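You operate a simulated robot arm through the tools that you are given. There is no shell and no other tool. Be economical: measure what you need, move in short steps, check, and stop when the job is done.

You run a simulated robot arm. Do the job below in one go: nothing can be reset, and whatever is moved stays where it is left.

TASK
Push the tester spares drawer shut. Shut the capsule station door. Take the teal pad and put it on top of the beaker on the top of the near junction lid. Fetch the brush from the top of the side stand and stand it on the blue mat by the centrifuge. Put the drip jug in the basin. Take the capsule marked "26" from the bench behind the capsule holders and put it on the shelf of the side stand. Turn the sorter plan knob to 29. Press the floor air button to switch it up. The order is free. Set down upright: teal pad, brush.

It is judged by the outcome, as a careful person would: the job done as asked, and still so three seconds after it is handed in. It fails if anything else is knocked over, pushed out of place, dropped, spilled or broken. A push-on lid holds only when it is set on centred and level and pressed home; a screw cap is set on level and turned clockwise until tight.

THE ROBOT
A 6-joint arm with a two-finger parallel gripper on a trunk, on a base that drives. Base frame: it is fixed to the floor where the robot stands at the start and does not move with it; the origin is under the middle of the robot, x ahead of it, y to its left, z up. Lengths are in cm, angles in rad, forces in N, time in s.
With the tool pointing down near the work surface it reaches from about 32 to 80 cm from the robot's upright axis, wherever it stands. Its first joint turns from -2.897 to 2.897 rad. Places, roughly: basin (20x24 cm) [56, -82, 80]; beaker (7x7x8 cm) [-250, 200, 90]; blue mat by the centrifuge (17x15 cm) [146, 202, 90]; brush (4x4x15 cm) [-90, 40, 80]; capsule [-75, -150, 100]; capsule station door [-20, -130, 40]; drip jug [-150, -100, 100]; floor air button [40, 620, 30]; shelf of the side stand (16x15 cm) [-94, 24, 40]; sorter plan knob [-320, 290, 110]; teal pad (5x5x6 cm) [-90, 50, 80]; tester spares drawer [50, -10, 40]. Payload 3.43 kg.
The tool frame sits at the grasp point between the pads (the TCP): z along the fingers, y along the line on which they close. The tips reach 3.4 cm beyond it. The gripper opens to 12.8 cm. The fingers are 2.4 cm wide and 1.2 cm thick; the gripper's body (4.8 by 13 cm) begins 9.6 cm behind the TCP.
Orientation is that of the tool frame in the base frame, as [roll, pitch, yaw] about the fixed x, y, z axes, in that order (R = Rz(yaw) Ry(pitch) Rx(roll)). With the fingers straight down and closing along the base's y, the tool's x points along the base's -x, its y along +y and its z along -z.

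THE INTERFACE
- The arm moves only by the tool play_rows. Its argument "plan" is a list of rows, each an object (a shift or turn left out is 0, a gripper value left out holds the last) with "delta_pos": the shift along the base's x, y, z in cm, a list of three; "rotation": the turn, a rotation vector about the base's x, y, z in degrees, a list of three; "jaw": the finger opening in cm, from 0 to 12.8. In form: [{"delta_pos": [x, y, z], "rotation": [rx, ry, rz], "jaw": jaw}, ...]. A call has 1 to 8 rows; each row shifts and turns the commanded pose from where the row before left it. Rows are played at 5 a second. More than 5 cm and 0.15 rad between two rows, or a gripper value outside its range, and nothing of the call is played. Where a pose cannot be reached the arm comes as near as it can. A force on the tool above 40 N (or 10 N above the force at the start of the call, whichever is more), or a blocked arm, ends the call early, and 0.2 s more pass. Each finger travels about 4.5 cm/s and halts on what it meets, pressing with about 36 N; the grip force reading is that of the motor and also rises with nothing between the fingers. The clock runs only during rows and for 0.2 s after the last one: add rows that do not move to give the fingers time. It gives the time, the measured TCP pose, the force on the tool (base axes), the opening and the grip force at its end, in the units of the frame above (readings bear some noise), with the torque about the TCP (base axes, N m) and any sound that the robot's microphone picked up.
- Cameras (640 x 400 px; columns grow to the right, rows downward): "scene" is now at [-1.02, 15.5, 147.87]; the picture's right is [0.32, -0.95, 0.00], its down [-0.88, -0.30, -0.36] and it looks along [0.34, 0.11, -0.93] (base axes); focal length 214 px, centre (320, 200). "wrist" rides on the gripper at [7.6, -1.1, -16] in the tool frame; the picture's right is [0.15, 0.99, 0.00], its down [-0.88, 0.13, -0.46] and it looks along [-0.45, 0.07, 0.89] (tool axes); focal length 234 px, centre (320, 200). There is no depth. A picture from a camera that has moved, and an enlarged one, comes with that camera's place and axes in the base frame and with its lens.
- grab_frame(camera): a new picture of that camera. The clock stands still meanwhile.
- base_move(legs): drives the robot by 1 to 6 legs, each [ahead, turn to the left] in cm and rad, along the robot's own axes; the way and the turn of a leg run together, so that a leg with both is an arc; at most 150 cm and 3.142 rad a leg. The arm and the cameras ride along, it lands a little off, and it stops where it bumps. It gives what a move gives.
- aim_head(pan, tilt): turns the head with the scene camera to pan (to the left, within 2.705 rad either way) and tilt (down, from -0.506 to 1.204), counted from straight ahead of the robot. It gives what a move gives.
- inspect(camera, box): a new picture of the part [left, top, right, bottom] of that camera's present view, enlarged. The clock stands still meanwhile.
- finish_job(): hands the job in; it is judged then, once.

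Work in short steps. Places have to be worked out from the pictures, the camera data and where the tool is seen: move nearer, look again, correct. Check each grasp and each placing, and mend what went wrong. You have 186 turns and 156 pictures in all, those below and enlarged ones among them. Open the gripper and draw the arm clear of the work before you hand the job in, unless the task says otherwise; then end with one line.

The tools are called after "Request:" by a JSON object that holds its "method" and its "body". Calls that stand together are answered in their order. play_rows: Moves the arm, as the interface text tells. Its arguments: {"type":"object","properties":{"plan":{"type":"array"}},"required":["plan"]} The other tools are called the same way: base_move (legs) drives the base; aim_head (pan, tilt) turns the head that bears the scene camera; grab_frame (camera) takes a picture; inspect (camera, box) takes an enlarged picture of a part of a camera's view; finish_job () hands the job in.

At the start:

```text
t: 0.0
tool_pos: [-30.05, -25.63, 103.09]
orientation: [3.141, 0.002, 3.141]
force: [-0.3, -0.9, 0.0]
ft_torque: [-0.02, -0.03, 0.03]
gripper_width: 12.79
finger_force: 0.1
robot x, y, heading: [-0.18, -1.98, 0.003]
head pan, tilt: [0.323, 1.201]
```

scene: 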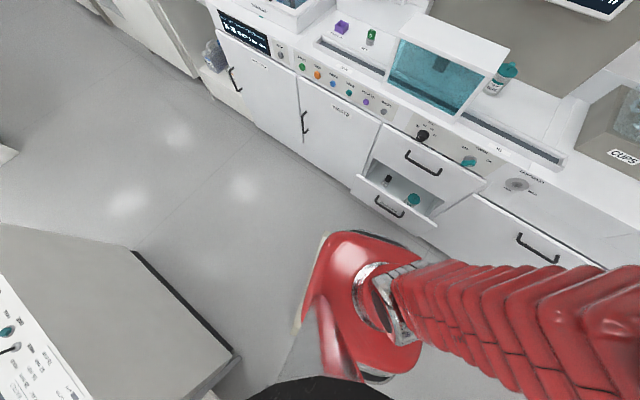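
wrist: 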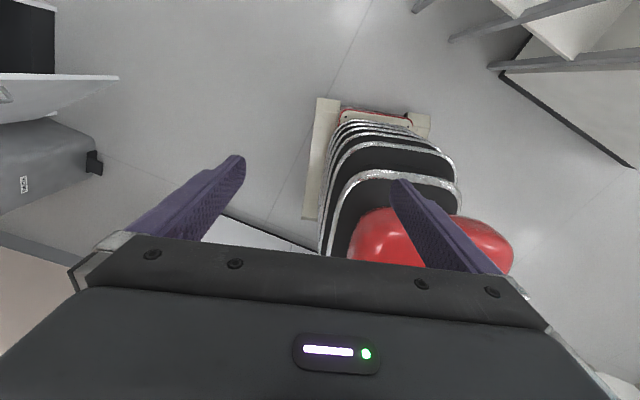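

I start by surveying: the spares drawer is visible ahead, open. I turn the head to look ahead and level first.

Request:
{"method": "aim_head", "body": {"pan": 0, "tilt": 0.7}}

Request:
{"method": "grab_frame", "body": {"camera": "scene"}}

Request:
{"method": "aim_head", "body": {"pan": -1.5, "tilt": 0.6}}

Request:
{"method": "grab_frame", "body": {"camera": "scene"}}

Request:
{"method": "aim_head", "body": {"pan": -2.6, "tilt": 0.5}}

Request:
{"method": "grab_frame", "body": {"camera": "scene"}}

Request:
{"method": "aim_head", "body": {"pan": 2.6, "tilt": 0.5}}

Request:
{"method": "grab_frame", "body": {"camera": "scene"}}

Request:
{"method": "aim_head", "body": {"pan": 1.4, "tilt": 0.4}}

Request:
{"method": "grab_frame", "body": {"camera": "scene"}}

```text
t: 0.9
tool_pos: [-30.14, -25.64, 103.25]
orientation: [-3.141, 0.0, -3.139]
force: [-0.1, 1.1, -0.2]
ft_torque: [0.01, 0.02, 0.0]
gripper_width: 12.79
finger_force: 0.0
robot x, y, heading: [-0.21, -2.25, 0.001]
head pan, tilt: [0.0, 0.7]
```

```text
153 pictures are left
camera scene: at [2.17, 13.73, 151.46], right [0.0, -1.0, 0.0], down [-0.64, 0.0, -0.76], along [0.76, 0.0, -0.64], focal length 214 px, centre (320, 200)
```

scene: 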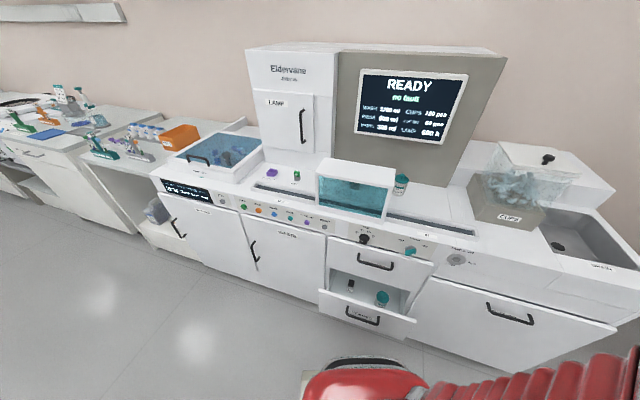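

```text
t: 2.5
tool_pos: [-30.13, -25.69, 103.2]
orientation: [-3.141, -0.001, 3.141]
force: [0.0, 0.7, 0.6]
ft_torque: [-0.02, -0.03, 0.0]
gripper_width: 12.79
finger_force: 0.1
robot x, y, heading: [-0.6, -1.9, -0.0]
head pan, tilt: [-1.499, 0.6]
```

```text
152 pictures are left
camera scene: at [-5.69, 4.92, 152.33], right [-1.0, -0.07, 0.0], down [-0.04, 0.56, -0.83], along [0.06, -0.82, -0.56], focal length 214 px, centre (320, 200)
```

scene: 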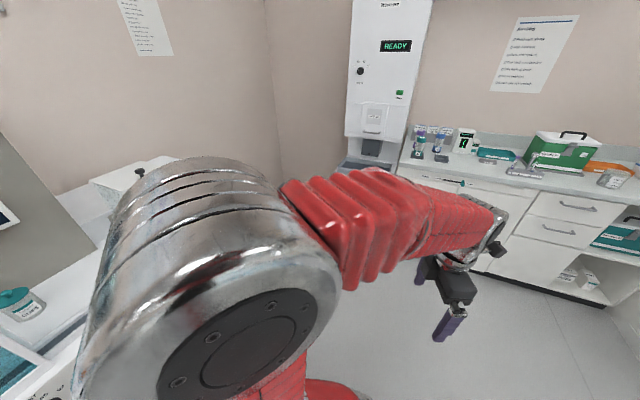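

```text
t: 3.9
tool_pos: [-30.01, -25.58, 103.21]
orientation: [3.141, 0.0, -3.142]
force: [-0.1, 0.0, 0.1]
ft_torque: [0.0, 0.02, 0.01]
gripper_width: 12.79
finger_force: 0.1
robot x, y, heading: [-0.0, -2.28, 0.001]
head pan, tilt: [-2.601, 0.499]
```

```text
151 pictures are left
camera scene: at [-14.12, 9.05, 153.24], right [-0.52, 0.86, 0.0], down [0.41, 0.25, -0.88], along [-0.75, -0.45, -0.48], focal length 214 px, centre (320, 200)
```

scene: 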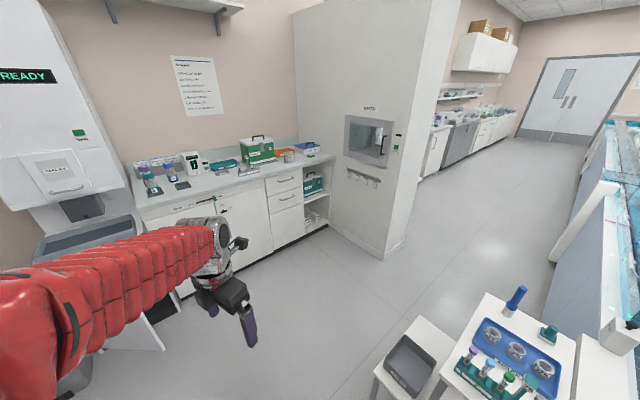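

```text
t: 7.9
tool_pos: [-30.1, -25.62, 103.16]
orientation: [-3.141, 0.001, 3.141]
force: [0.8, -0.5, -0.2]
ft_torque: [-0.04, -0.04, -0.01]
gripper_width: 12.82
finger_force: 0.1
robot x, y, heading: [-0.42, -2.12, 0.003]
head pan, tilt: [2.601, 0.499]
```

```text
150 pictures are left
camera scene: at [-14.12, 18.43, 153.24], right [0.52, 0.86, 0.0], down [0.41, -0.25, -0.88], along [-0.75, 0.45, -0.48], focal length 214 px, centre (320, 200)
```

scene: 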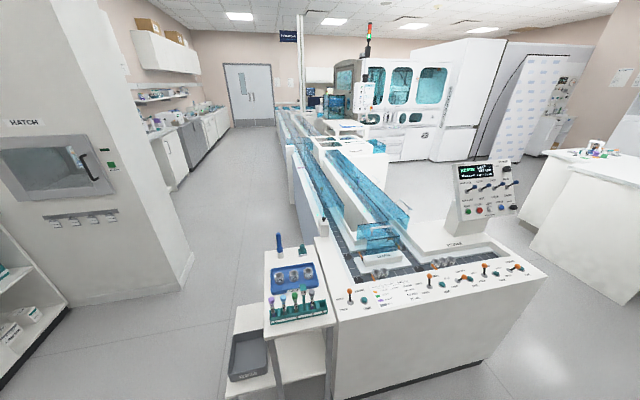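

```text
t: 9.3
tool_pos: [-30.04, -25.74, 103.13]
orientation: [3.142, -0.001, -3.141]
force: [-0.4, -0.1, 0.5]
ft_torque: [-0.05, -0.01, -0.01]
gripper_width: 12.79
finger_force: 0.0
robot x, y, heading: [-0.47, -1.98, -0.0]
head pan, tilt: [1.4, 0.4]
```

```text
149 pictures are left
camera scene: at [-4.75, 22.86, 154.15], right [0.99, -0.17, 0.0], down [-0.07, -0.38, -0.92], along [0.16, 0.91, -0.39], focal length 214 px, centre (320, 200)
```

scene: 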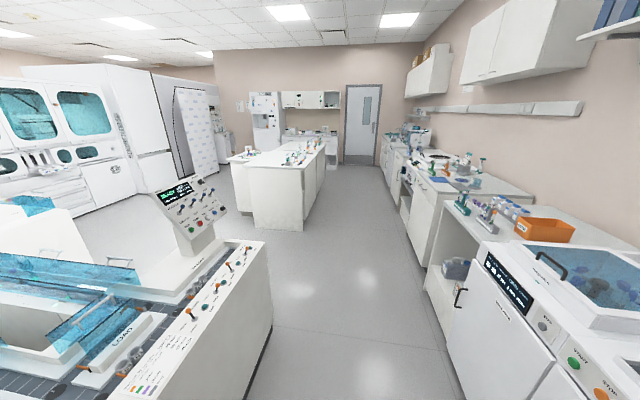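

The layout is clear: tester ahead, capsule station to the right, side stand behind-left. I swing the arm around the right side to the front, keeping radius ~40, and back the base a bit.

Request:
{"method": "base_move", "body": {"legs": [[-14, 0]]}}

Request:
{"method": "play_rows", "body": {"plan": [{"delta_pos": [3, -4, 0]}, {"delta_pos": [3.5, -3.5, 0]}, {"delta_pos": [4, -3, 0]}, {"delta_pos": [4.3, -2.4, 0]}, {"delta_pos": [4.6, -1.8, 0]}, {"delta_pos": [4.8, -1.2, 0]}, {"delta_pos": [4.9, -0.5, 0]}, {"delta_pos": [4.9, 0, 0]}]}}

Request:
{"method": "play_rows", "body": {"plan": [{"delta_pos": [4.9, 0.6, 0]}, {"delta_pos": [4.8, 1.2, 0]}, {"delta_pos": [4.6, 1.8, 0]}, {"delta_pos": [4.3, 2.5, 0]}, {"delta_pos": [3.9, 3.1, 0]}, {"delta_pos": [3.5, 3.5, 0]}, {"delta_pos": [3, 3.9, 0]}, {"delta_pos": [2.4, 4.3, 0]}]}}

Request:
{"method": "aim_head", "body": {"pan": 0, "tilt": 0.9}}

Request:
{"method": "grab_frame", "body": {"camera": "scene"}}

```text
t: 10.9
tool_pos: [-43.85, -25.73, 103.27]
orientation: [3.141, -0.001, 3.14]
force: [0.1, -0.2, 0.1]
ft_torque: [0.0, 0.02, 0.02]
gripper_width: 12.79
finger_force: 0.0
robot x, y, heading: [-14.52, -1.95, 0.004]
head pan, tilt: [1.4, 0.4]
```

```text
t: 12.7
tool_pos: [-10.07, -42.05, 103.15]
orientation: [-3.142, -0.002, 3.141]
force: [0.3, -0.5, -0.8]
ft_torque: [-0.03, -0.03, -0.02]
gripper_width: 12.81
finger_force: 0.1
robot x, y, heading: [-14.34, -1.98, 0.004]
head pan, tilt: [1.4, 0.4]
```

```text
t: 14.5
tool_pos: [21.61, -21.1, 103.12]
orientation: [3.142, -0.001, -3.14]
force: [0.5, 0.6, 1.2]
ft_torque: [-0.05, -0.02, 0.02]
gripper_width: 12.81
finger_force: 0.1
robot x, y, heading: [-14.44, -2.21, 0.001]
head pan, tilt: [1.4, 0.4]
```

```text
t: 16.0
tool_pos: [21.42, -21.17, 103.09]
orientation: [3.139, -0.003, -3.141]
force: [-0.4, -0.1, 0.2]
ft_torque: [0.02, -0.02, 0.01]
gripper_width: 12.79
finger_force: 0.0
robot x, y, heading: [-14.03, -1.85, -0.002]
head pan, tilt: [0.0, 0.901]
```

```text
148 pictures are left
camera scene: at [-12.65, 13.74, 149.85], right [0.0, -1.0, 0.0], down [-0.78, 0.0, -0.62], along [0.62, 0.0, -0.78], focal length 214 px, centre (320, 200)
```

scene: 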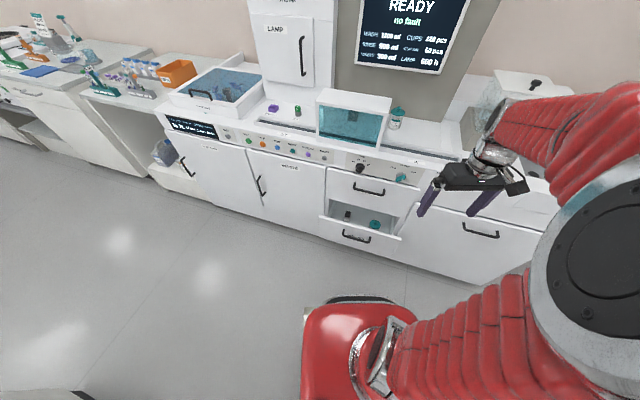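

Handle triangulates to about (46, -7, 40). Take a close look at the drawer.

Request:
{"method": "inspect", "body": {"camera": "scene", "box": [290, 130, 450, 280]}}

```text
2.67 times, centred on (370, 205) of scene
camera zoom: at [-12.65, 13.74, 149.85], right [0.0, -1.0, 0.0], down [-0.78, 0.0, -0.62], along [0.62, 0.0, -0.78], focal length 572 px, centre (187, 187)
```

zoom: 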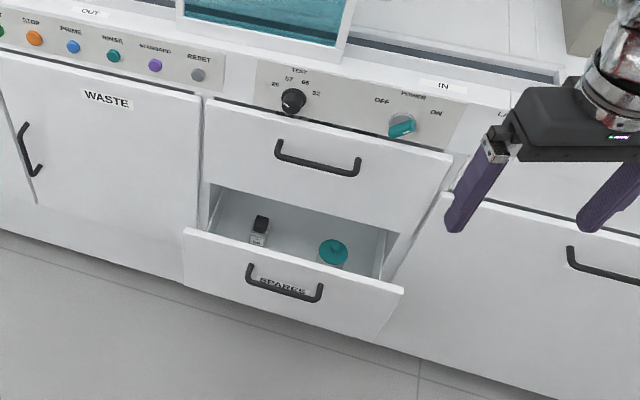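

The tester's front is yawed about 18°, so I turn the base to face it squarely; then pitch the closed fingers forward and lower them toward the drawer front, right of its handle.

Request:
{"method": "base_move", "body": {"legs": [[0, -0.32]]}}

Request:
{"method": "play_rows", "body": {"plan": [{"delta_pos": [0.5, 2, -4], "rotation": [-2.67, -8.08, 0], "jaw": 0}, {"delta_pos": [0.5, 2, -4], "rotation": [-2.67, -8.08, 0]}, {"delta_pos": [0.5, 2, -4], "rotation": [-2.67, -8.08, 0]}, {"delta_pos": [0.5, 2, -4], "rotation": [-2.67, -8.08, 0]}, {"delta_pos": [0.5, 2, -4], "rotation": [-2.67, -8.08, 0]}, {"delta_pos": [0.5, 2, -4], "rotation": [-2.67, -8.08, 0]}, {"delta_pos": [0.5, 2, -4], "rotation": [-2.67, -8.08, 0]}, {"delta_pos": [0.5, 2, -4]}]}}

Request:
{"method": "grab_frame", "body": {"camera": "scene"}}

```text
t: 17.8
tool_pos: [13.69, -31.55, 103.24]
orientation: [3.141, -0.003, 2.82]
force: [-0.3, -0.1, -0.4]
ft_torque: [0.03, 0.01, -0.03]
gripper_width: 12.8
finger_force: 0.1
robot x, y, heading: [-14.17, -1.26, -0.319]
head pan, tilt: [0.0, 0.901]
```

```text
t: 19.6
tool_pos: [28.77, -30.41, 83.45]
orientation: [3.063, 1.019, 2.764]
force: [0.5, -0.3, -0.3]
ft_torque: [0.01, -0.01, -0.01]
gripper_width: 0.01
finger_force: 28.0
out of reach, approached as far as the arm can: row 3, 4, 5, 6, 7, 8
robot x, y, heading: [-13.74, -1.2, -0.322]
head pan, tilt: [0.0, 0.901]
```

```text
146 pictures are left
camera scene: at [-7.48, 13.18, 149.85], right [-0.32, -0.95, 0.0], down [-0.74, 0.25, -0.62], along [0.59, -0.2, -0.78], focal length 214 px, centre (320, 200)
```

scene: 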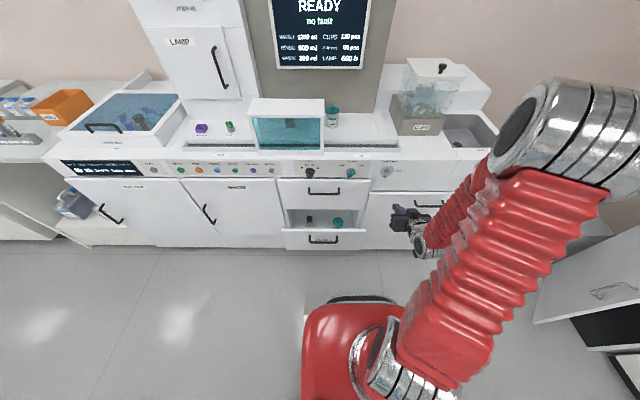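

Now square to the tester. The tucked pose was out of reach, so I back up and extend the arm lower and further forward.

Request:
{"method": "base_move", "body": {"legs": [[-18, 0]]}}

Request:
{"method": "play_rows", "body": {"plan": [{"delta_pos": [2, 1.6, -4]}, {"delta_pos": [2, 1.6, -4]}, {"delta_pos": [2, 1.6, -4]}, {"delta_pos": [2, 1.6, -4]}, {"delta_pos": [1.2, 1.6, -4]}, {"delta_pos": [1.2, 1.6, -4]}, {"delta_pos": [1.2, 1.6, -4]}, {"delta_pos": [1.2, 1.6, -4]}]}}

Request:
{"method": "play_rows", "body": {"plan": [{"delta_pos": [0, 0, -4]}, {"delta_pos": [0, 0, -4]}]}}

Request:
{"method": "grab_frame", "body": {"camera": "scene"}}

```text
t: 21.4
tool_pos: [11.56, -24.5, 83.53]
orientation: [3.062, 1.019, 2.763]
force: [-0.4, 0.3, 0.1]
ft_torque: [0.02, 0.0, 0.02]
gripper_width: 0.0
finger_force: 32.4
robot x, y, heading: [-31.18, 4.25, -0.324]
head pan, tilt: [0.0, 0.901]
```

```text
t: 23.2
tool_pos: [29.31, -21.48, 60.77]
orientation: [2.947, 1.0, 2.691]
force: [0.2, 0.0, 0.8]
ft_torque: [-0.03, -0.03, 0.0]
gripper_width: 0.0
finger_force: 33.3
out of reach, approached as far as the arm can: row 1, 2, 3, 4, 5, 6, 7, 8
robot x, y, heading: [-31.05, 4.29, -0.317]
head pan, tilt: [0.0, 0.901]
```

```text
t: 23.8
tool_pos: [29.98, -22.73, 52.9]
orientation: [2.941, 0.998, 2.675]
force: [0.1, -0.5, 0.0]
ft_torque: [0.01, 0.03, 0.05]
gripper_width: 0.01
finger_force: 32.4
out of reach, approached as far as the arm can: row 1, 2
robot x, y, heading: [-31.14, 4.39, -0.324]
head pan, tilt: [0.0, 0.901]
```

```text
145 pictures are left
camera scene: at [-24.65, 18.87, 149.85], right [-0.31, -0.95, 0.0], down [-0.74, 0.25, -0.62], along [0.59, -0.2, -0.78], focal length 214 px, centre (320, 200)
```

scene: 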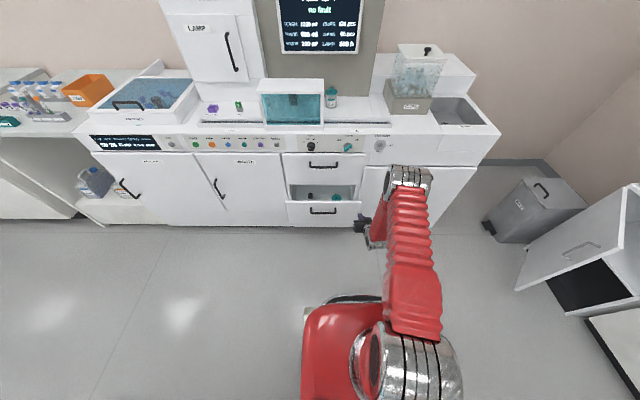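

The drawer face is ~82 cm ahead of the robot (13 cm open), tip at ~69 cm ahead, z≈51. I shift left and lower a bit more.

Request:
{"method": "play_rows", "body": {"plan": [{"delta_pos": [0.8, 2.5, -2.7]}, {"delta_pos": [0.8, 2.5, -2.7]}, {"delta_pos": [0.8, 2.5, -2.7]}, {"delta_pos": [0, 0, -1]}]}}

Request:
{"method": "inspect", "body": {"camera": "scene", "box": [270, 130, 430, 240]}}

```text
t: 24.8
tool_pos: [30.53, -22.55, 43.72]
orientation: [2.944, 0.997, 2.683]
force: [0.0, 0.0, 0.1]
ft_torque: [-0.01, -0.04, -0.02]
gripper_width: 0.01
finger_force: 32.8
out of reach, approached as far as the arm can: row 1, 2, 3, 4
robot x, y, heading: [-31.02, 4.4, -0.318]
head pan, tilt: [0.0, 0.901]
```

```text
3.64 times, centred on (350, 185) of scene
camera zoom: at [-24.65, 18.87, 149.85], right [-0.31, -0.95, 0.0], down [-0.74, 0.25, -0.62], along [0.59, -0.2, -0.78], focal length 780 px, centre (211, 254)
```

zoom: 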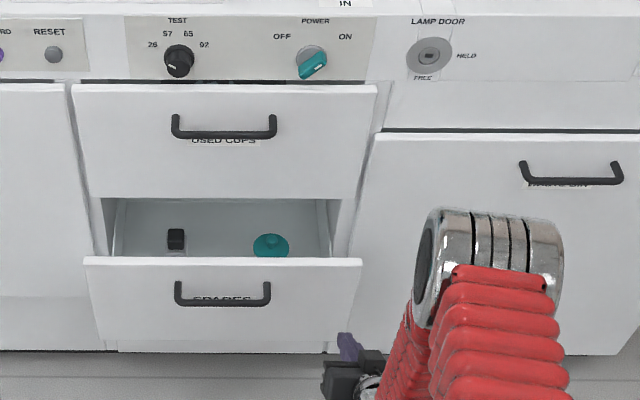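

The wrist is at a limit and won't go further left, but the tip is ~3.5 cm inside the drawer front's right edge, which will do. I drive forward in steps to push.

Request:
{"method": "base_move", "body": {"legs": [[11, 0]]}}

Request:
{"method": "base_move", "body": {"legs": [[5, 0]]}}

Request:
{"method": "inspect", "body": {"camera": "scene", "box": [250, 170, 450, 310]}}

```text
t: 26.1
tool_pos: [40.96, -25.8, 43.78]
orientation: [2.944, 0.997, 2.687]
force: [-0.1, 0.1, 0.2]
ft_torque: [0.01, -0.01, 0.02]
gripper_width: 0.0
finger_force: 33.2
robot x, y, heading: [-20.87, 0.77, -0.32]
head pan, tilt: [0.0, 0.901]
```

```text
t: 27.1
tool_pos: [45.79, -27.5, 43.7]
orientation: [2.945, 0.998, 2.686]
force: [0.5, 0.2, 0.3]
ft_torque: [-0.01, -0.03, -0.02]
gripper_width: 0.02
finger_force: 33.2
robot x, y, heading: [-15.89, -0.9, -0.32]
head pan, tilt: [0.0, 0.901]
```

```text
2.86 times, centred on (350, 240) of scene
camera zoom: at [-9.44, 13.84, 149.85], right [-0.31, -0.95, 0.0], down [-0.74, 0.25, -0.62], along [0.59, -0.19, -0.78], focal length 613 px, centre (234, 86)
```

zoom: 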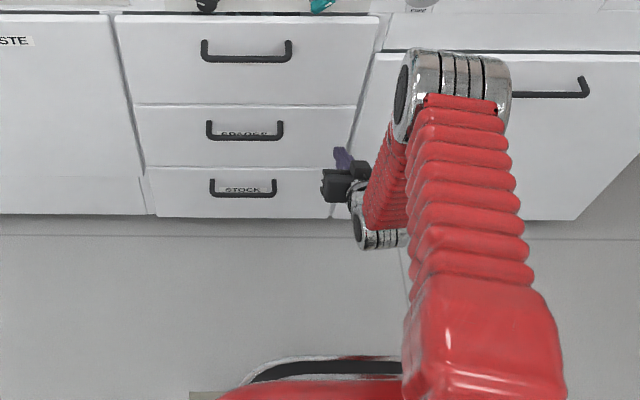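

The drawer already looks shut; I look closer to be sure it's flush.

Request:
{"method": "inspect", "body": {"camera": "scene", "box": [280, 170, 380, 250]}}

```text
5.00 times, centred on (330, 210) of scene
camera zoom: at [-9.44, 13.84, 149.85], right [-0.31, -0.95, 0.0], down [-0.74, 0.25, -0.62], along [0.59, -0.19, -0.78], focal length 1072 px, centre (270, 150)
```

zoom: 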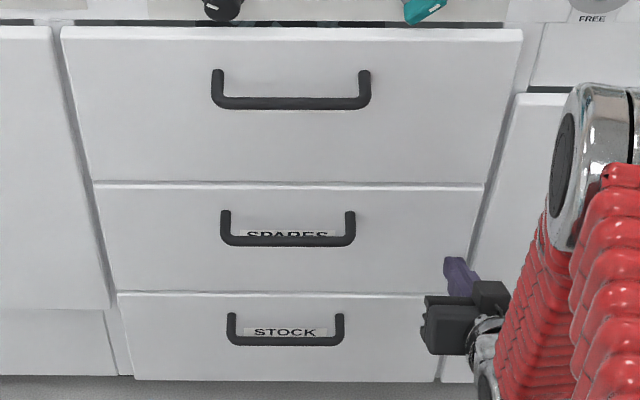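

It looks flush; I drive 2 cm more to see if contact force rises (confirming it's home).

Request:
{"method": "base_move", "body": {"legs": [[2, 0]]}}

Request:
{"method": "inspect", "body": {"camera": "scene", "box": [280, 180, 380, 260]}}

```text
t: 27.9
tool_pos: [46.13, -27.55, 43.51]
orientation: [2.943, 0.987, 2.686]
force: [-0.8, -0.4, 0.1]
ft_torque: [-0.02, 0.03, -0.01]
gripper_width: 0.02
finger_force: 33.0
robot x, y, heading: [-15.1, -0.77, -0.324]
head pan, tilt: [0.0, 0.901]
stopped in leg 1: the force on the tool passed its limit at 127 N (the readings are from after the stop); the commanded pose is now the measured one
```

```text
5.00 times, centred on (330, 220) of scene
camera zoom: at [-8.42, 13.5, 149.85], right [-0.31, -0.95, 0.0], down [-0.74, 0.25, -0.62], along [0.59, -0.19, -0.78], focal length 1072 px, centre (270, 100)
```

zoom: 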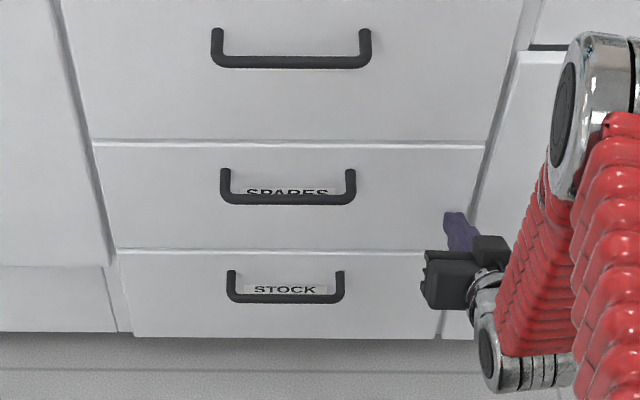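

Drawer is firmly home. I back off, raise the arm, and look at the capsule station.

Request:
{"method": "base_move", "body": {"legs": [[-22, 0]]}}

Request:
{"method": "play_rows", "body": {"plan": [{"delta_pos": [0, 0, 5]}, {"delta_pos": [0, 0, 5]}, {"delta_pos": [0, 0, 5]}, {"delta_pos": [0, 0, 5]}]}}

Request:
{"method": "aim_head", "body": {"pan": -1.25, "tilt": 0.7}}

Request:
{"method": "grab_frame", "body": {"camera": "scene"}}

```text
t: 29.9
tool_pos: [27.23, -21.47, 43.74]
orientation: [2.942, 0.987, 2.682]
force: [1.0, -0.2, 1.0]
ft_torque: [0.0, -0.03, 0.04]
gripper_width: 0.01
finger_force: 33.3
robot x, y, heading: [-34.11, 5.16, -0.322]
head pan, tilt: [0.0, 0.901]
stopped in leg 1: the robot was blocked; the commanded pose is now the measured one
```

```text
t: 30.9
tool_pos: [27.14, -21.47, 63.59]
orientation: [2.943, 0.989, 2.683]
force: [0.1, 1.1, -0.3]
ft_torque: [-0.03, 0.04, 0.0]
gripper_width: 0.02
finger_force: 33.1
robot x, y, heading: [-33.95, 5.49, -0.321]
head pan, tilt: [0.0, 0.901]
```

```text
t: 32.3
tool_pos: [27.09, -21.45, 63.73]
orientation: [2.942, 0.987, 2.681]
force: [0.2, -0.9, 0.5]
ft_torque: [0.03, -0.02, -0.01]
gripper_width: 0.0
finger_force: 33.4
robot x, y, heading: [-33.63, 5.0, -0.321]
head pan, tilt: [-1.25, 0.7]
```

```text
140 pictures are left
camera scene: at [-34.5, 13.59, 151.47], right [-1.0, 0.0, 0.0], down [0.0, 0.64, -0.76], along [0.0, -0.76, -0.64], focal length 214 px, centre (320, 200)
```

scene: 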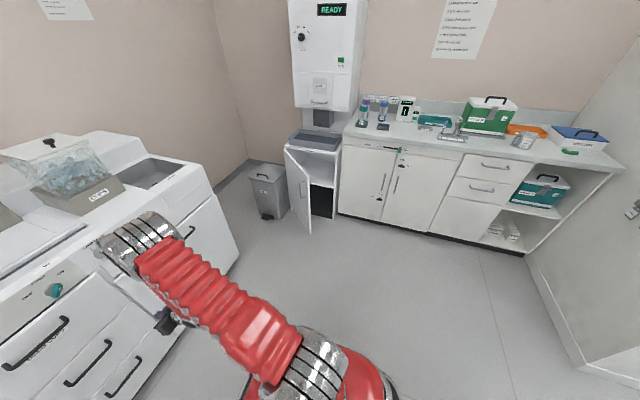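

The base bumped something behind; I check the side stand.

Request:
{"method": "aim_head", "body": {"pan": -2.68, "tilt": 0.8}}

Request:
{"method": "grab_frame", "body": {"camera": "scene"}}

Request:
{"method": "inspect", "body": {"camera": "scene", "box": [400, 100, 640, 260]}}

```text
t: 33.9
tool_pos: [27.15, -21.49, 63.6]
orientation: [2.942, 0.987, 2.683]
force: [0.1, -0.7, 0.6]
ft_torque: [0.01, 0.01, -0.01]
gripper_width: 0.03
finger_force: 33.5
robot x, y, heading: [-34.18, 5.3, -0.326]
head pan, tilt: [-2.681, 0.799]
```

```text
139 pictures are left
camera scene: at [-42.5, 20.95, 150.65], right [-0.14, 0.99, 0.0], down [0.71, 0.1, -0.7], along [-0.69, -0.1, -0.72], focal length 214 px, centre (320, 200)
```

scene: 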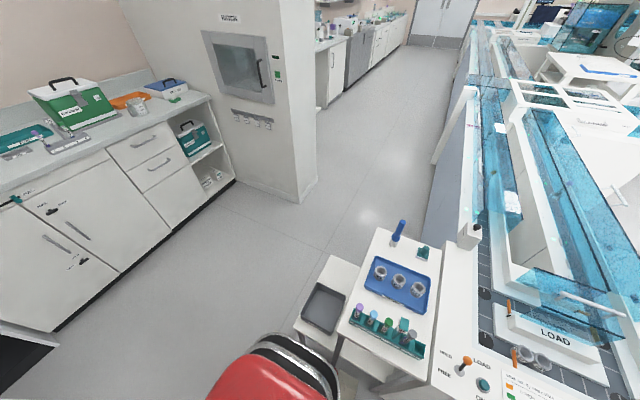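

```text
2.50 times, centred on (520, 180) of scene
camera zoom: at [-42.5, 20.95, 150.65], right [-0.14, 0.99, 0.0], down [0.71, 0.1, -0.7], along [-0.69, -0.1, -0.72], focal length 536 px, centre (-180, 250)
```

zoom: 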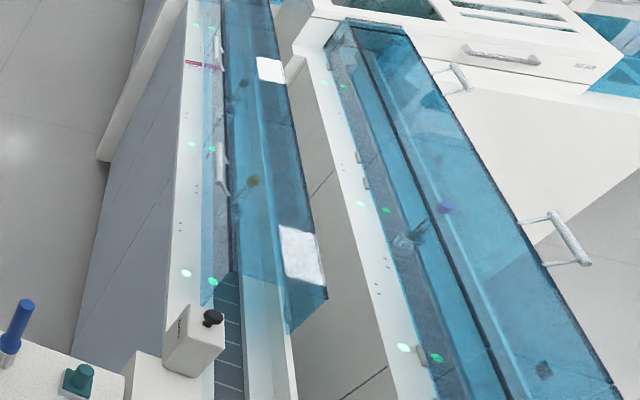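

Nothing was disturbed. Now I turn the robot toward the capsule station and zoom in on its door.

Request:
{"method": "aim_head", "body": {"pan": -1.25, "tilt": 0.6}}

Request:
{"method": "inspect", "body": {"camera": "scene", "box": [240, 120, 400, 250]}}

Request:
{"method": "inspect", "body": {"camera": "scene", "box": [330, 90, 490, 190]}}

Request:
{"method": "inspect", "body": {"camera": "scene", "box": [450, 90, 620, 200]}}

```text
t: 35.4
tool_pos: [27.23, -21.38, 63.55]
orientation: [2.941, 0.987, 2.682]
force: [0.9, 0.1, 0.4]
ft_torque: [-0.03, 0.01, 0.01]
gripper_width: 0.0
finger_force: 33.0
robot x, y, heading: [-34.25, 5.02, -0.321]
head pan, tilt: [-1.25, 0.6]
```

```text
3.08 times, centred on (320, 185) of scene
camera zoom: at [-34.51, 13.25, 152.33], right [-1.0, 0.0, 0.0], down [0.0, 0.57, -0.82], along [0.0, -0.82, -0.57], focal length 660 px, centre (320, 246)
```

zoom: 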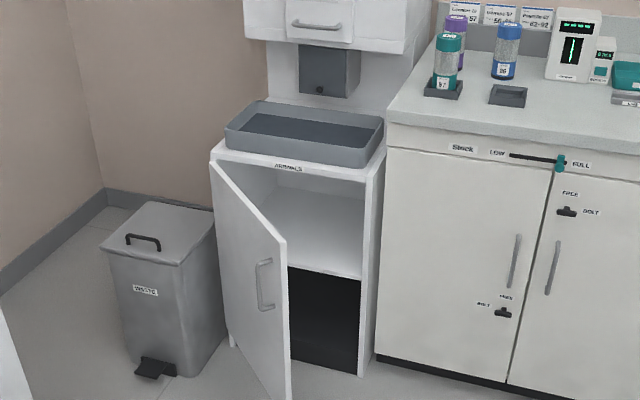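

```text
4.00 times, centred on (410, 140) of scene
camera zoom: at [-34.51, 13.25, 152.33], right [-1.0, 0.0, 0.0], down [0.0, 0.57, -0.82], along [0.0, -0.82, -0.57], focal length 858 px, centre (-40, 440)
```

zoom: 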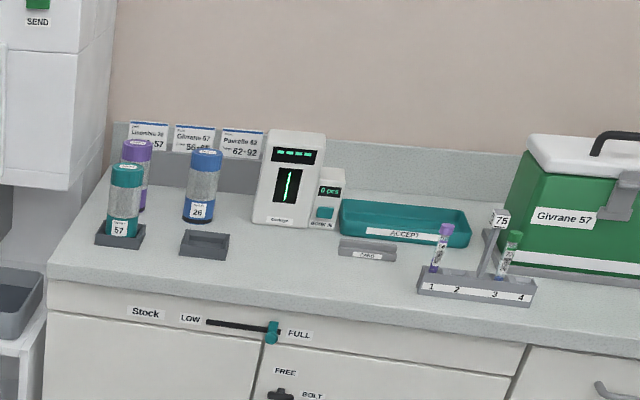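

```text
3.64 times, centred on (535, 145) of scene
camera zoom: at [-34.51, 13.25, 152.33], right [-1.0, 0.0, 0.0], down [0.0, 0.57, -0.82], along [0.0, -0.82, -0.57], focal length 780 px, centre (-462, 400)
```

zoom: 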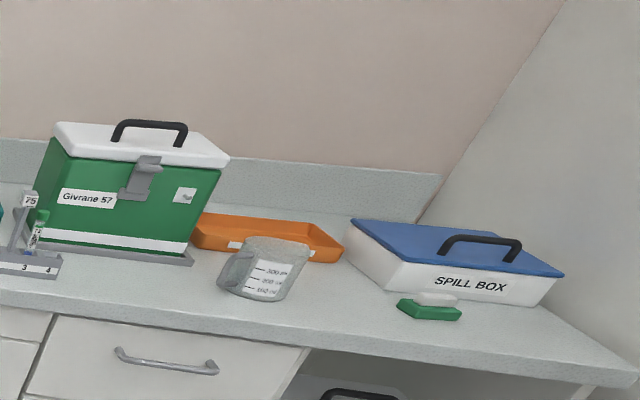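

The door is hinged on its left, ~50° open (hinge ≈(-6,-143), free edge ≈(-27,-105)). I restore the tool to vertical with arm retracted, then drive closer facing -y.

Request:
{"method": "play_rows", "body": {"plan": [{"delta_pos": [-2.2, 0.7, 3.3], "rotation": [2.6, 7.8, 0]}, {"delta_pos": [-2.2, 0.7, 3.3], "rotation": [2.6, 7.8, 0]}, {"delta_pos": [-2.2, 0.7, 3.3], "rotation": [2.6, 7.8, 0]}, {"delta_pos": [-2.2, 0.7, 3.3], "rotation": [2.6, 7.8, 0]}, {"delta_pos": [-2.2, 0.7, 3.3], "rotation": [2.6, 7.8, 0]}, {"delta_pos": [-2.2, 0.7, 3.3], "rotation": [2.6, 7.8, 0]}, {"delta_pos": [-2.2, 0.7, 3.3], "rotation": [2.6, 7.8, 0]}, {"delta_pos": [0, 0, 0]}]}}

Request:
{"method": "base_move", "body": {"legs": [[0, -1.25], [56, 0]]}}

Request:
{"method": "aim_head", "body": {"pan": 0.0, "tilt": 0.9}}

Request:
{"method": "grab_frame", "body": {"camera": "scene"}}

```text
t: 37.2
tool_pos: [12.15, -15.76, 86.99]
orientation: [3.023, -0.01, 2.709]
force: [-4.7, -5.8, -0.9]
ft_torque: [0.52, -0.4, 0.03]
gripper_width: 0.0
finger_force: 33.2
robot x, y, heading: [-34.03, 5.49, -0.322]
head pan, tilt: [-1.25, 0.6]
```

```text
t: 39.5
tool_pos: [2.19, -33.01, 87.08]
orientation: [3.06, -0.011, 2.367]
force: [-0.1, -0.7, 1.0]
ft_torque: [0.01, 0.04, 0.02]
gripper_width: 0.01
finger_force: 33.3
robot x, y, heading: [-31.43, 4.57, -0.565]
head pan, tilt: [-1.25, 0.6]
stopped in leg 1: the robot was blocked; the commanded pose is now the measured one
```

```text
t: 41.0
tool_pos: [2.15, -33.01, 86.9]
orientation: [3.059, -0.01, 2.367]
force: [0.3, -0.5, -0.1]
ft_torque: [0.0, -0.01, 0.0]
gripper_width: 0.03
finger_force: 33.2
robot x, y, heading: [-31.36, 4.61, -0.563]
head pan, tilt: [0.0, 0.901]
```

```text
134 pictures are left
camera scene: at [-21.69, 17.16, 149.85], right [-0.54, -0.84, 0.0], down [-0.66, 0.42, -0.62], along [0.52, -0.33, -0.78], focal length 214 px, centre (320, 200)
```

scene: 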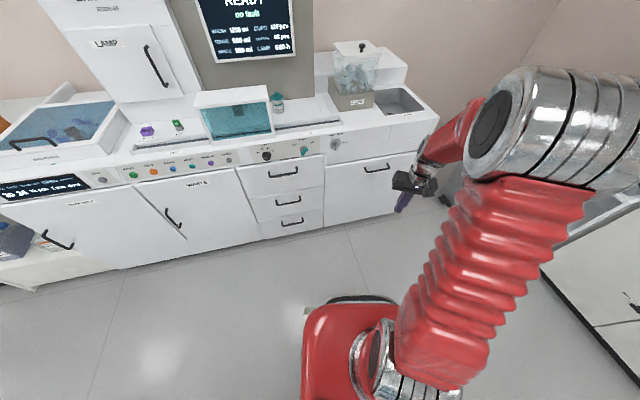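

The rear of the base touched the stand while turning; I drive forward first, then turn and approach.

Request:
{"method": "base_move", "body": {"legs": [[18, 0], [0, -1.1], [46, 0]]}}

Request:
{"method": "grab_frame", "body": {"camera": "scene"}}

```text
t: 49.8
tool_pos: [-39.16, -98.48, 86.95]
orientation: [3.059, -0.012, 1.266]
force: [-0.7, -0.4, 0.2]
ft_torque: [-0.04, -0.02, 0.0]
gripper_width: 0.01
finger_force: 33.0
robot x, y, heading: [-17.94, -51.3, -1.668]
head pan, tilt: [0.0, 0.901]
```

```text
133 pictures are left
camera scene: at [-2.62, -54.56, 149.85], right [-1.0, 0.1, 0.0], down [0.08, 0.78, -0.62], along [-0.06, -0.62, -0.78], focal length 214 px, centre (320, 200)
```

scene: 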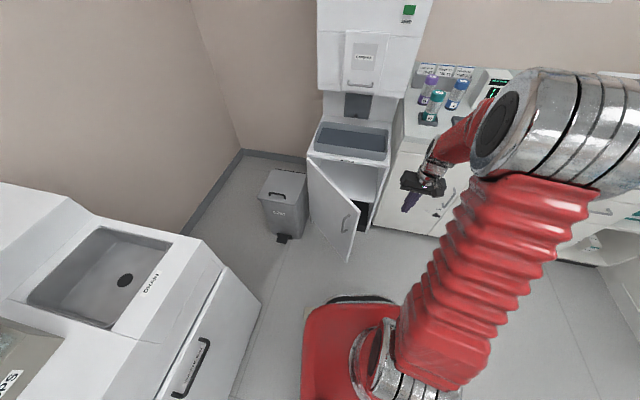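

I zoom on the door for a precise estimate of its edges.

Request:
{"method": "inspect", "body": {"camera": "scene", "box": [270, 110, 450, 270]}}

```text
2.50 times, centred on (360, 190) of scene
camera zoom: at [-2.62, -54.56, 149.85], right [-1.0, 0.1, 0.0], down [0.08, 0.78, -0.62], along [-0.06, -0.62, -0.78], focal length 536 px, centre (220, 225)
```

zoom: 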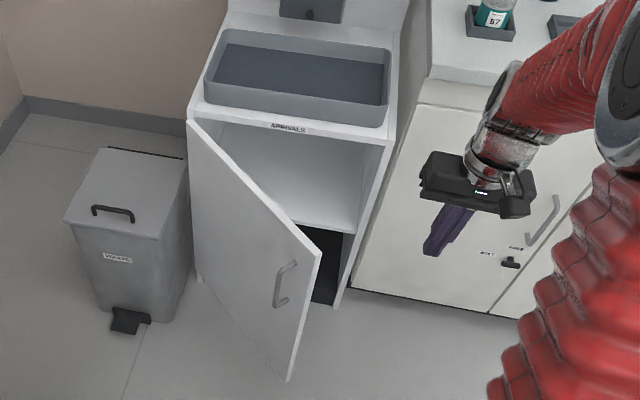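

Door: hinge ≈(-5,-147), free edge ≈(-28,-112), top z≈65. I move the tool left to the outer side of the door, still behind it, before lowering.

Request:
{"method": "play_rows", "body": {"plan": [{"delta_pos": [4, 0.6, 0]}, {"delta_pos": [4, 0.6, 0]}, {"delta_pos": [4, 0.6, 0]}, {"delta_pos": [4, 0.6, 0]}, {"delta_pos": [4, 0.6, 0]}, {"delta_pos": [4, 0.6, 0]}]}}

```text
t: 51.2
tool_pos: [-15.15, -94.86, 86.91]
orientation: [3.06, -0.011, 1.265]
force: [0.3, 0.6, 0.7]
ft_torque: [-0.03, 0.04, -0.02]
gripper_width: 0.0
finger_force: 33.1
robot x, y, heading: [-18.04, -51.53, -1.666]
head pan, tilt: [0.0, 0.901]
```

Reached without limits. Now lower to z≈52.

Request:
{"method": "play_rows", "body": {"plan": [{"delta_pos": [0, 0, -4.5]}, {"delta_pos": [0, 0, -4.5]}, {"delta_pos": [0, 0, -4.5]}, {"delta_pos": [0, 0, -4.5]}, {"delta_pos": [0, 0, -4.5]}, {"delta_pos": [0, 0, -4.5]}, {"delta_pos": [0, 0, -4.5]}, {"delta_pos": [0, 0, -4]}]}}

Request:
{"method": "base_move", "body": {"legs": [[14, 0]]}}

Request:
{"method": "grab_frame", "body": {"camera": "scene"}}

```text
t: 53.0
tool_pos: [-15.04, -94.65, 51.38]
orientation: [3.059, -0.012, 1.285]
force: [0.4, -0.1, 0.6]
ft_torque: [0.05, 0.0, -0.04]
gripper_width: 0.0
finger_force: 32.6
robot x, y, heading: [-18.42, -51.16, -1.667]
head pan, tilt: [0.0, 0.901]
```

```text
t: 54.5
tool_pos: [-16.37, -108.74, 51.52]
orientation: [3.059, -0.013, 1.266]
force: [-0.2, 0.2, 0.0]
ft_torque: [0.0, -0.03, 0.05]
gripper_width: 0.03
finger_force: 32.7
robot x, y, heading: [-19.66, -65.18, -1.666]
head pan, tilt: [0.0, 0.901]
```

```text
131 pictures are left
camera scene: at [-3.98, -68.5, 149.85], right [-1.0, 0.1, 0.0], down [0.08, 0.78, -0.62], along [-0.06, -0.62, -0.78], focal length 214 px, centre (320, 200)
```

scene: 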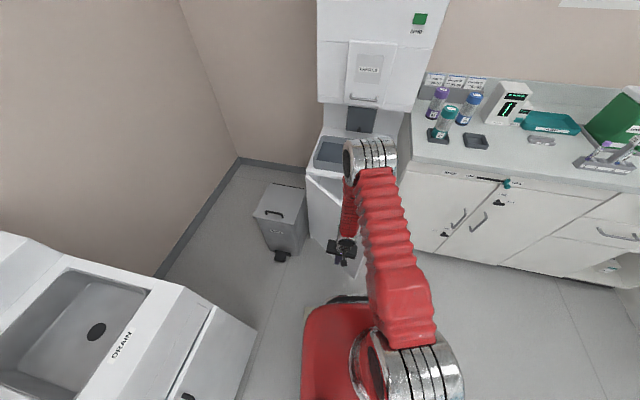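

Tool is on the outer side. I push the door along an arc near its free edge.

Request:
{"method": "play_rows", "body": {"plan": [{"delta_pos": [-2.8, -3.7, 0]}, {"delta_pos": [-2.8, -3.7, 0]}, {"delta_pos": [-3.4, -2.5, 0]}, {"delta_pos": [-3.4, -2.5, 0]}, {"delta_pos": [-2, -2.3, 0]}, {"delta_pos": [-2, -2.3, 0]}]}}

Request:
{"method": "grab_frame", "body": {"camera": "scene"}}

```text
t: 55.9
tool_pos: [-32.94, -125.7, 51.48]
orientation: [3.059, -0.012, 1.267]
force: [-0.2, -0.2, -0.2]
ft_torque: [0.04, -0.01, -0.02]
gripper_width: 0.02
finger_force: 33.2
robot x, y, heading: [-19.7, -65.78, -1.671]
head pan, tilt: [0.0, 0.901]
```

```text
130 pictures are left
camera scene: at [-3.99, -68.51, 149.85], right [-1.0, 0.1, 0.0], down [0.08, 0.78, -0.62], along [-0.06, -0.62, -0.78], focal length 214 px, centre (320, 200)
```

scene: 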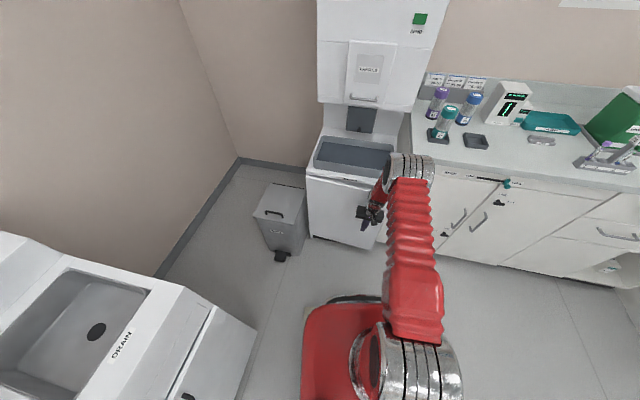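

The door is nearly closed; I continue until it meets its frame.

Request:
{"method": "play_rows", "body": {"plan": [{"delta_pos": [-1.6, -2.6, 0]}, {"delta_pos": [-1.6, -2.6, 0]}, {"delta_pos": [-1.2, -3.1, 0]}, {"delta_pos": [-1.0, -3, 0]}, {"delta_pos": [-0.5, -2, 0]}]}}

Request:
{"method": "inspect", "body": {"camera": "scene", "box": [270, 110, 450, 270]}}

```text
t: 56.5
tool_pos: [-35.29, -129.5, 51.27]
orientation: [3.058, -0.031, 1.262]
force: [0.0, 6.3, -1.0]
ft_torque: [-0.66, -0.07, -0.35]
gripper_width: 0.01
finger_force: 32.8
robot x, y, heading: [-19.26, -65.24, -1.67]
head pan, tilt: [0.0, 0.901]
stopped in row 2: the force on the tool passed its limit at 91 N (the readings are from after the stop); the commanded pose is now the measured one
```

```text
2.50 times, centred on (360, 190) of scene
camera zoom: at [-3.99, -68.5, 149.85], right [-1.0, 0.1, 0.0], down [0.08, 0.78, -0.62], along [-0.06, -0.62, -0.78], focal length 536 px, centre (220, 225)
```

zoom: 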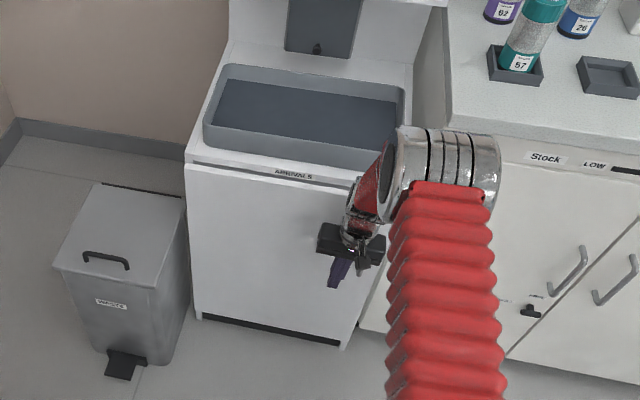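

The door looks closed with firm contact. I back the tool off and raise it, then check the door.

Request:
{"method": "play_rows", "body": {"plan": [{"delta_pos": [0, 4, 0]}, {"delta_pos": [0, 4, 2]}, {"delta_pos": [0, 1, 4.9]}, {"delta_pos": [0, 0, 5]}, {"delta_pos": [0, 0, 5]}, {"delta_pos": [0, 0, 5]}, {"delta_pos": [0, 0, 5]}, {"delta_pos": [0, 0, 5]}]}}

Request:
{"method": "inspect", "body": {"camera": "scene", "box": [290, 140, 410, 260]}}

```text
t: 58.3
tool_pos: [-35.37, -120.45, 83.23]
orientation: [3.058, -0.03, 1.263]
force: [-1.0, 0.1, 0.0]
ft_torque: [0.0, 0.0, -0.02]
gripper_width: 0.0
finger_force: 32.7
robot x, y, heading: [-19.55, -65.53, -1.668]
head pan, tilt: [0.0, 0.901]
```

```text
3.33 times, centred on (350, 200) of scene
camera zoom: at [-3.98, -68.52, 149.85], right [-1.0, 0.1, 0.0], down [0.08, 0.78, -0.62], along [-0.06, -0.62, -0.78], focal length 715 px, centre (220, 200)
```

zoom: 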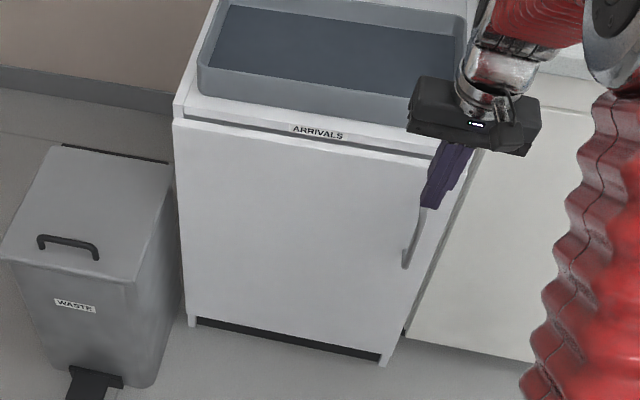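

The door looks shut. Next is capsule "26" at about (-83,-155), base z≈90. I raise the arm, back off and drive around to face that counter squarely.

Request:
{"method": "play_rows", "body": {"plan": [{"delta_pos": [0, 1, 4.8], "jaw": 11}, {"delta_pos": [0, 1, 4.8]}, {"delta_pos": [0, 1, 4.8]}, {"delta_pos": [0, 1, 4.8]}, {"delta_pos": [0, 1, 4.8]}, {"delta_pos": [0, 1, 4.8]}, {"delta_pos": [0, 1, 4.8]}]}}

Request:
{"method": "base_move", "body": {"legs": [[-25, 0], [0, -0.72], [54, 0], [0, 0.56]]}}

Request:
{"method": "grab_frame", "body": {"camera": "scene"}}

```text
t: 59.9
tool_pos: [-35.42, -113.65, 116.88]
orientation: [3.058, -0.026, 1.263]
force: [0.9, -0.3, -1.1]
ft_torque: [0.0, 0.0, -0.02]
gripper_width: 11.0
finger_force: 0.0
robot x, y, heading: [-19.86, -65.48, -1.669]
head pan, tilt: [0.0, 0.901]
```

```text
t: 70.5
tool_pos: [-79.02, -123.0, 116.85]
orientation: [3.059, -0.028, 1.112]
force: [-1.3, 0.1, 0.9]
ft_torque: [0.0, -0.01, -0.02]
gripper_width: 11.03
finger_force: 0.1
robot x, y, heading: [-57.7, -77.36, -1.822]
head pan, tilt: [0.0, 0.901]
```

```text
127 pictures are left
camera scene: at [-42.95, -82.68, 149.85], right [-0.97, 0.25, 0.0], down [0.2, 0.76, -0.62], along [-0.15, -0.6, -0.78], focal length 214 px, centre (320, 200)
```

scene: 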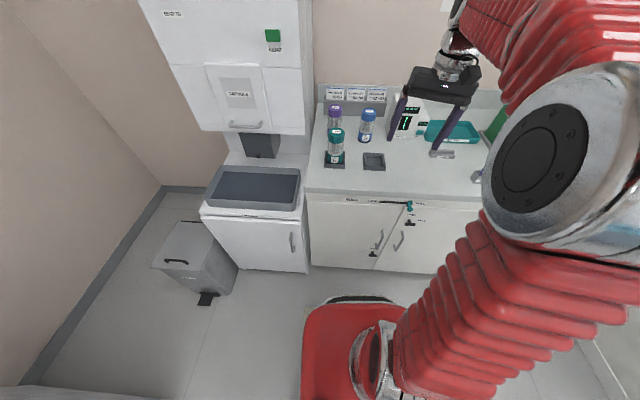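

Now a zoom covering both the door and the capsule area.

Request:
{"method": "inspect", "body": {"camera": "scene", "box": [200, 90, 420, 230]}}

Request:
{"method": "grab_frame", "body": {"camera": "wrist"}}

```text
2.86 times, centred on (310, 160) of scene
camera zoom: at [-42.95, -82.68, 149.85], right [-0.97, 0.25, 0.0], down [0.2, 0.76, -0.62], along [-0.15, -0.6, -0.78], focal length 613 px, centre (349, 314)
```

zoom: 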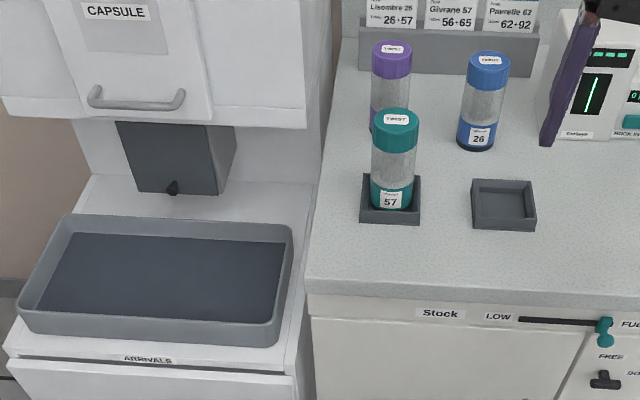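

```text
125 pictures are left
camera wrist: at [-78.22, -115.43, 132.75], right [0.95, -0.31, 0.09], down [-0.31, -0.84, 0.44], along [-0.06, -0.44, -0.89], focal length 234 px, centre (320, 200)
```

wrist: 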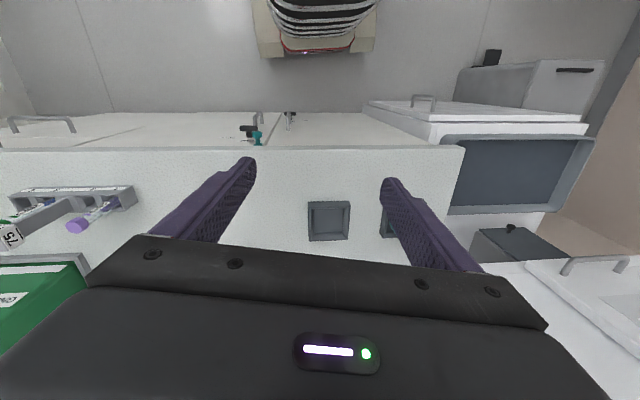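

Capsule 26 stands at ≈(-82,-155.5), z 91–106, ~6.5 cm wide. I drive 9 cm closer, level the tool, and move above it.

Request:
{"method": "base_move", "body": {"legs": [[9, 0]]}}

Request:
{"method": "play_rows", "body": {"plan": [{"delta_pos": [0, -4, 0], "rotation": [0.6, 4.9, 0], "jaw": 9.8}, {"delta_pos": [0, -4, 0]}, {"delta_pos": [0, -4, 0]}, {"delta_pos": [-0.3, -4, 0]}, {"delta_pos": [-0.4, -4, 0]}]}}

Request:
{"method": "grab_frame", "body": {"camera": "scene"}}

```text
t: 71.8
tool_pos: [-81.5, -131.71, 116.93]
orientation: [3.057, -0.029, 1.113]
force: [0.3, 0.6, -0.2]
ft_torque: [-0.03, 0.03, 0.02]
gripper_width: 11.02
finger_force: 0.1
robot x, y, heading: [-60.15, -86.12, -1.822]
head pan, tilt: [0.0, 0.901]
```

```text
t: 73.0
tool_pos: [-82.16, -151.73, 116.93]
orientation: [3.139, 0.002, 1.11]
force: [0.4, 0.5, 1.3]
ft_torque: [-0.06, 0.04, -0.01]
gripper_width: 9.8
finger_force: 0.1
robot x, y, heading: [-60.26, -85.7, -1.821]
head pan, tilt: [0.0, 0.901]
```

```text
124 pictures are left
camera scene: at [-45.19, -91.38, 149.85], right [-0.97, 0.25, 0.0], down [0.2, 0.76, -0.62], along [-0.15, -0.6, -0.78], focal length 214 px, centre (320, 200)
```

scene: 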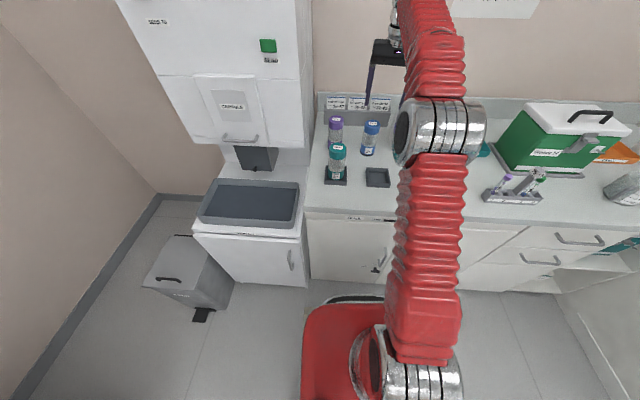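

Projection of the finger matches the picture; capsule at ≈(-81.3,-155). I center over it, lower a bit, and check.

Request:
{"method": "play_rows", "body": {"plan": [{"delta_pos": [0.8, -3.3, 0]}, {"delta_pos": [0, 0, -4.4]}, {"delta_pos": [0, 0, 0]}]}}

Request:
{"method": "inspect", "body": {"camera": "scene", "box": [310, 60, 470, 190]}}

Request:
{"method": "grab_frame", "body": {"camera": "wrist"}}

```text
t: 73.8
tool_pos: [-81.2, -154.64, 112.45]
orientation: [3.139, 0.0, 1.11]
force: [-0.8, 0.6, 0.1]
ft_torque: [0.04, -0.02, -0.01]
gripper_width: 9.81
finger_force: 0.1
out of reach, approached as far as the arm can: row 1
robot x, y, heading: [-60.23, -86.29, -1.829]
head pan, tilt: [0.0, 0.901]
```

```text
3.08 times, centred on (390, 125) of scene
camera zoom: at [-45.2, -91.44, 149.85], right [-0.97, 0.25, 0.0], down [0.2, 0.76, -0.62], along [-0.15, -0.6, -0.78], focal length 660 px, centre (105, 431)
```

zoom: 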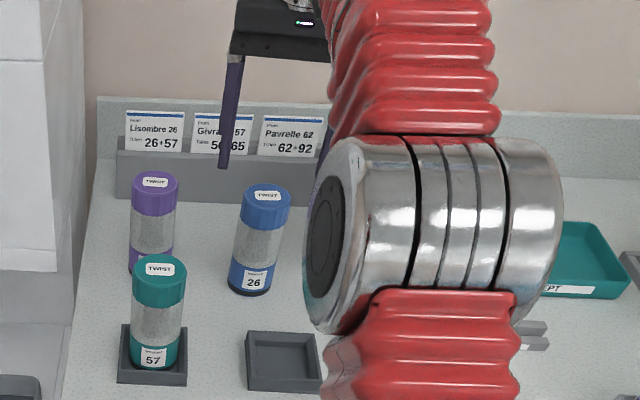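

```text
122 pictures are left
camera wrist: at [-78.92, -147.31, 128.14], right [0.95, -0.31, 0.0], down [-0.28, -0.85, 0.46], along [-0.14, -0.43, -0.89], focal length 234 px, centre (320, 200)
```

wrist: 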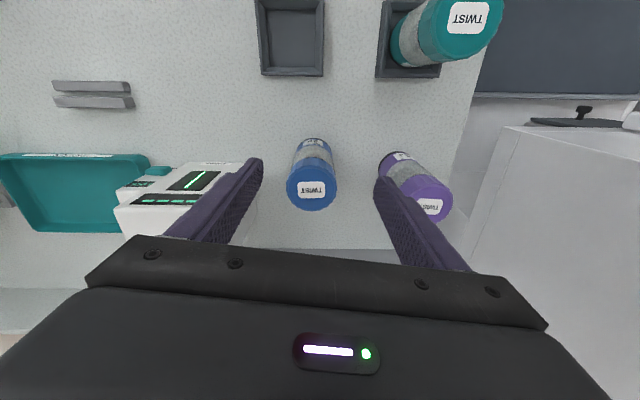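

Wrist view puts the capsule at ≈(-82.9,-156.7), about 2.5 cm further out; the arm is near its reach, so I drive the base forward 3 cm and recheck.

Request:
{"method": "base_move", "body": {"legs": [[3, 0]]}}

Request:
{"method": "play_rows", "body": {"plan": [{"delta_pos": [-0.9, 0.6, -2]}, {"delta_pos": [0, 0, 0]}]}}

Request:
{"method": "grab_frame", "body": {"camera": "wrist"}}

```text
t: 74.7
tool_pos: [-81.97, -157.58, 112.27]
orientation: [3.139, -0.001, 1.112]
force: [-0.1, -0.4, -0.4]
ft_torque: [-0.03, 0.01, 0.0]
gripper_width: 9.78
finger_force: 0.0
robot x, y, heading: [-60.74, -89.01, -1.824]
head pan, tilt: [0.0, 0.901]
```

```text
t: 75.3
tool_pos: [-83.06, -157.03, 110.34]
orientation: [3.14, -0.001, 1.113]
force: [0.8, 0.0, 0.1]
ft_torque: [-0.02, 0.01, -0.02]
gripper_width: 9.8
finger_force: 0.0
robot x, y, heading: [-60.95, -88.91, -1.819]
head pan, tilt: [0.0, 0.901]
```

```text
121 pictures are left
camera wrist: at [-80.63, -149.57, 126.19], right [0.95, -0.31, 0.0], down [-0.28, -0.85, 0.46], along [-0.14, -0.43, -0.89], focal length 234 px, centre (320, 200)
```

wrist: 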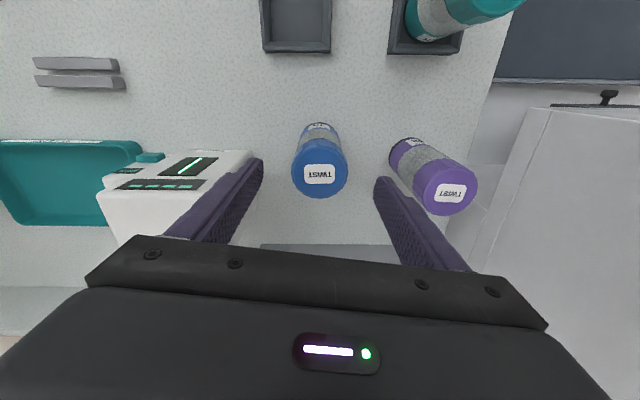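

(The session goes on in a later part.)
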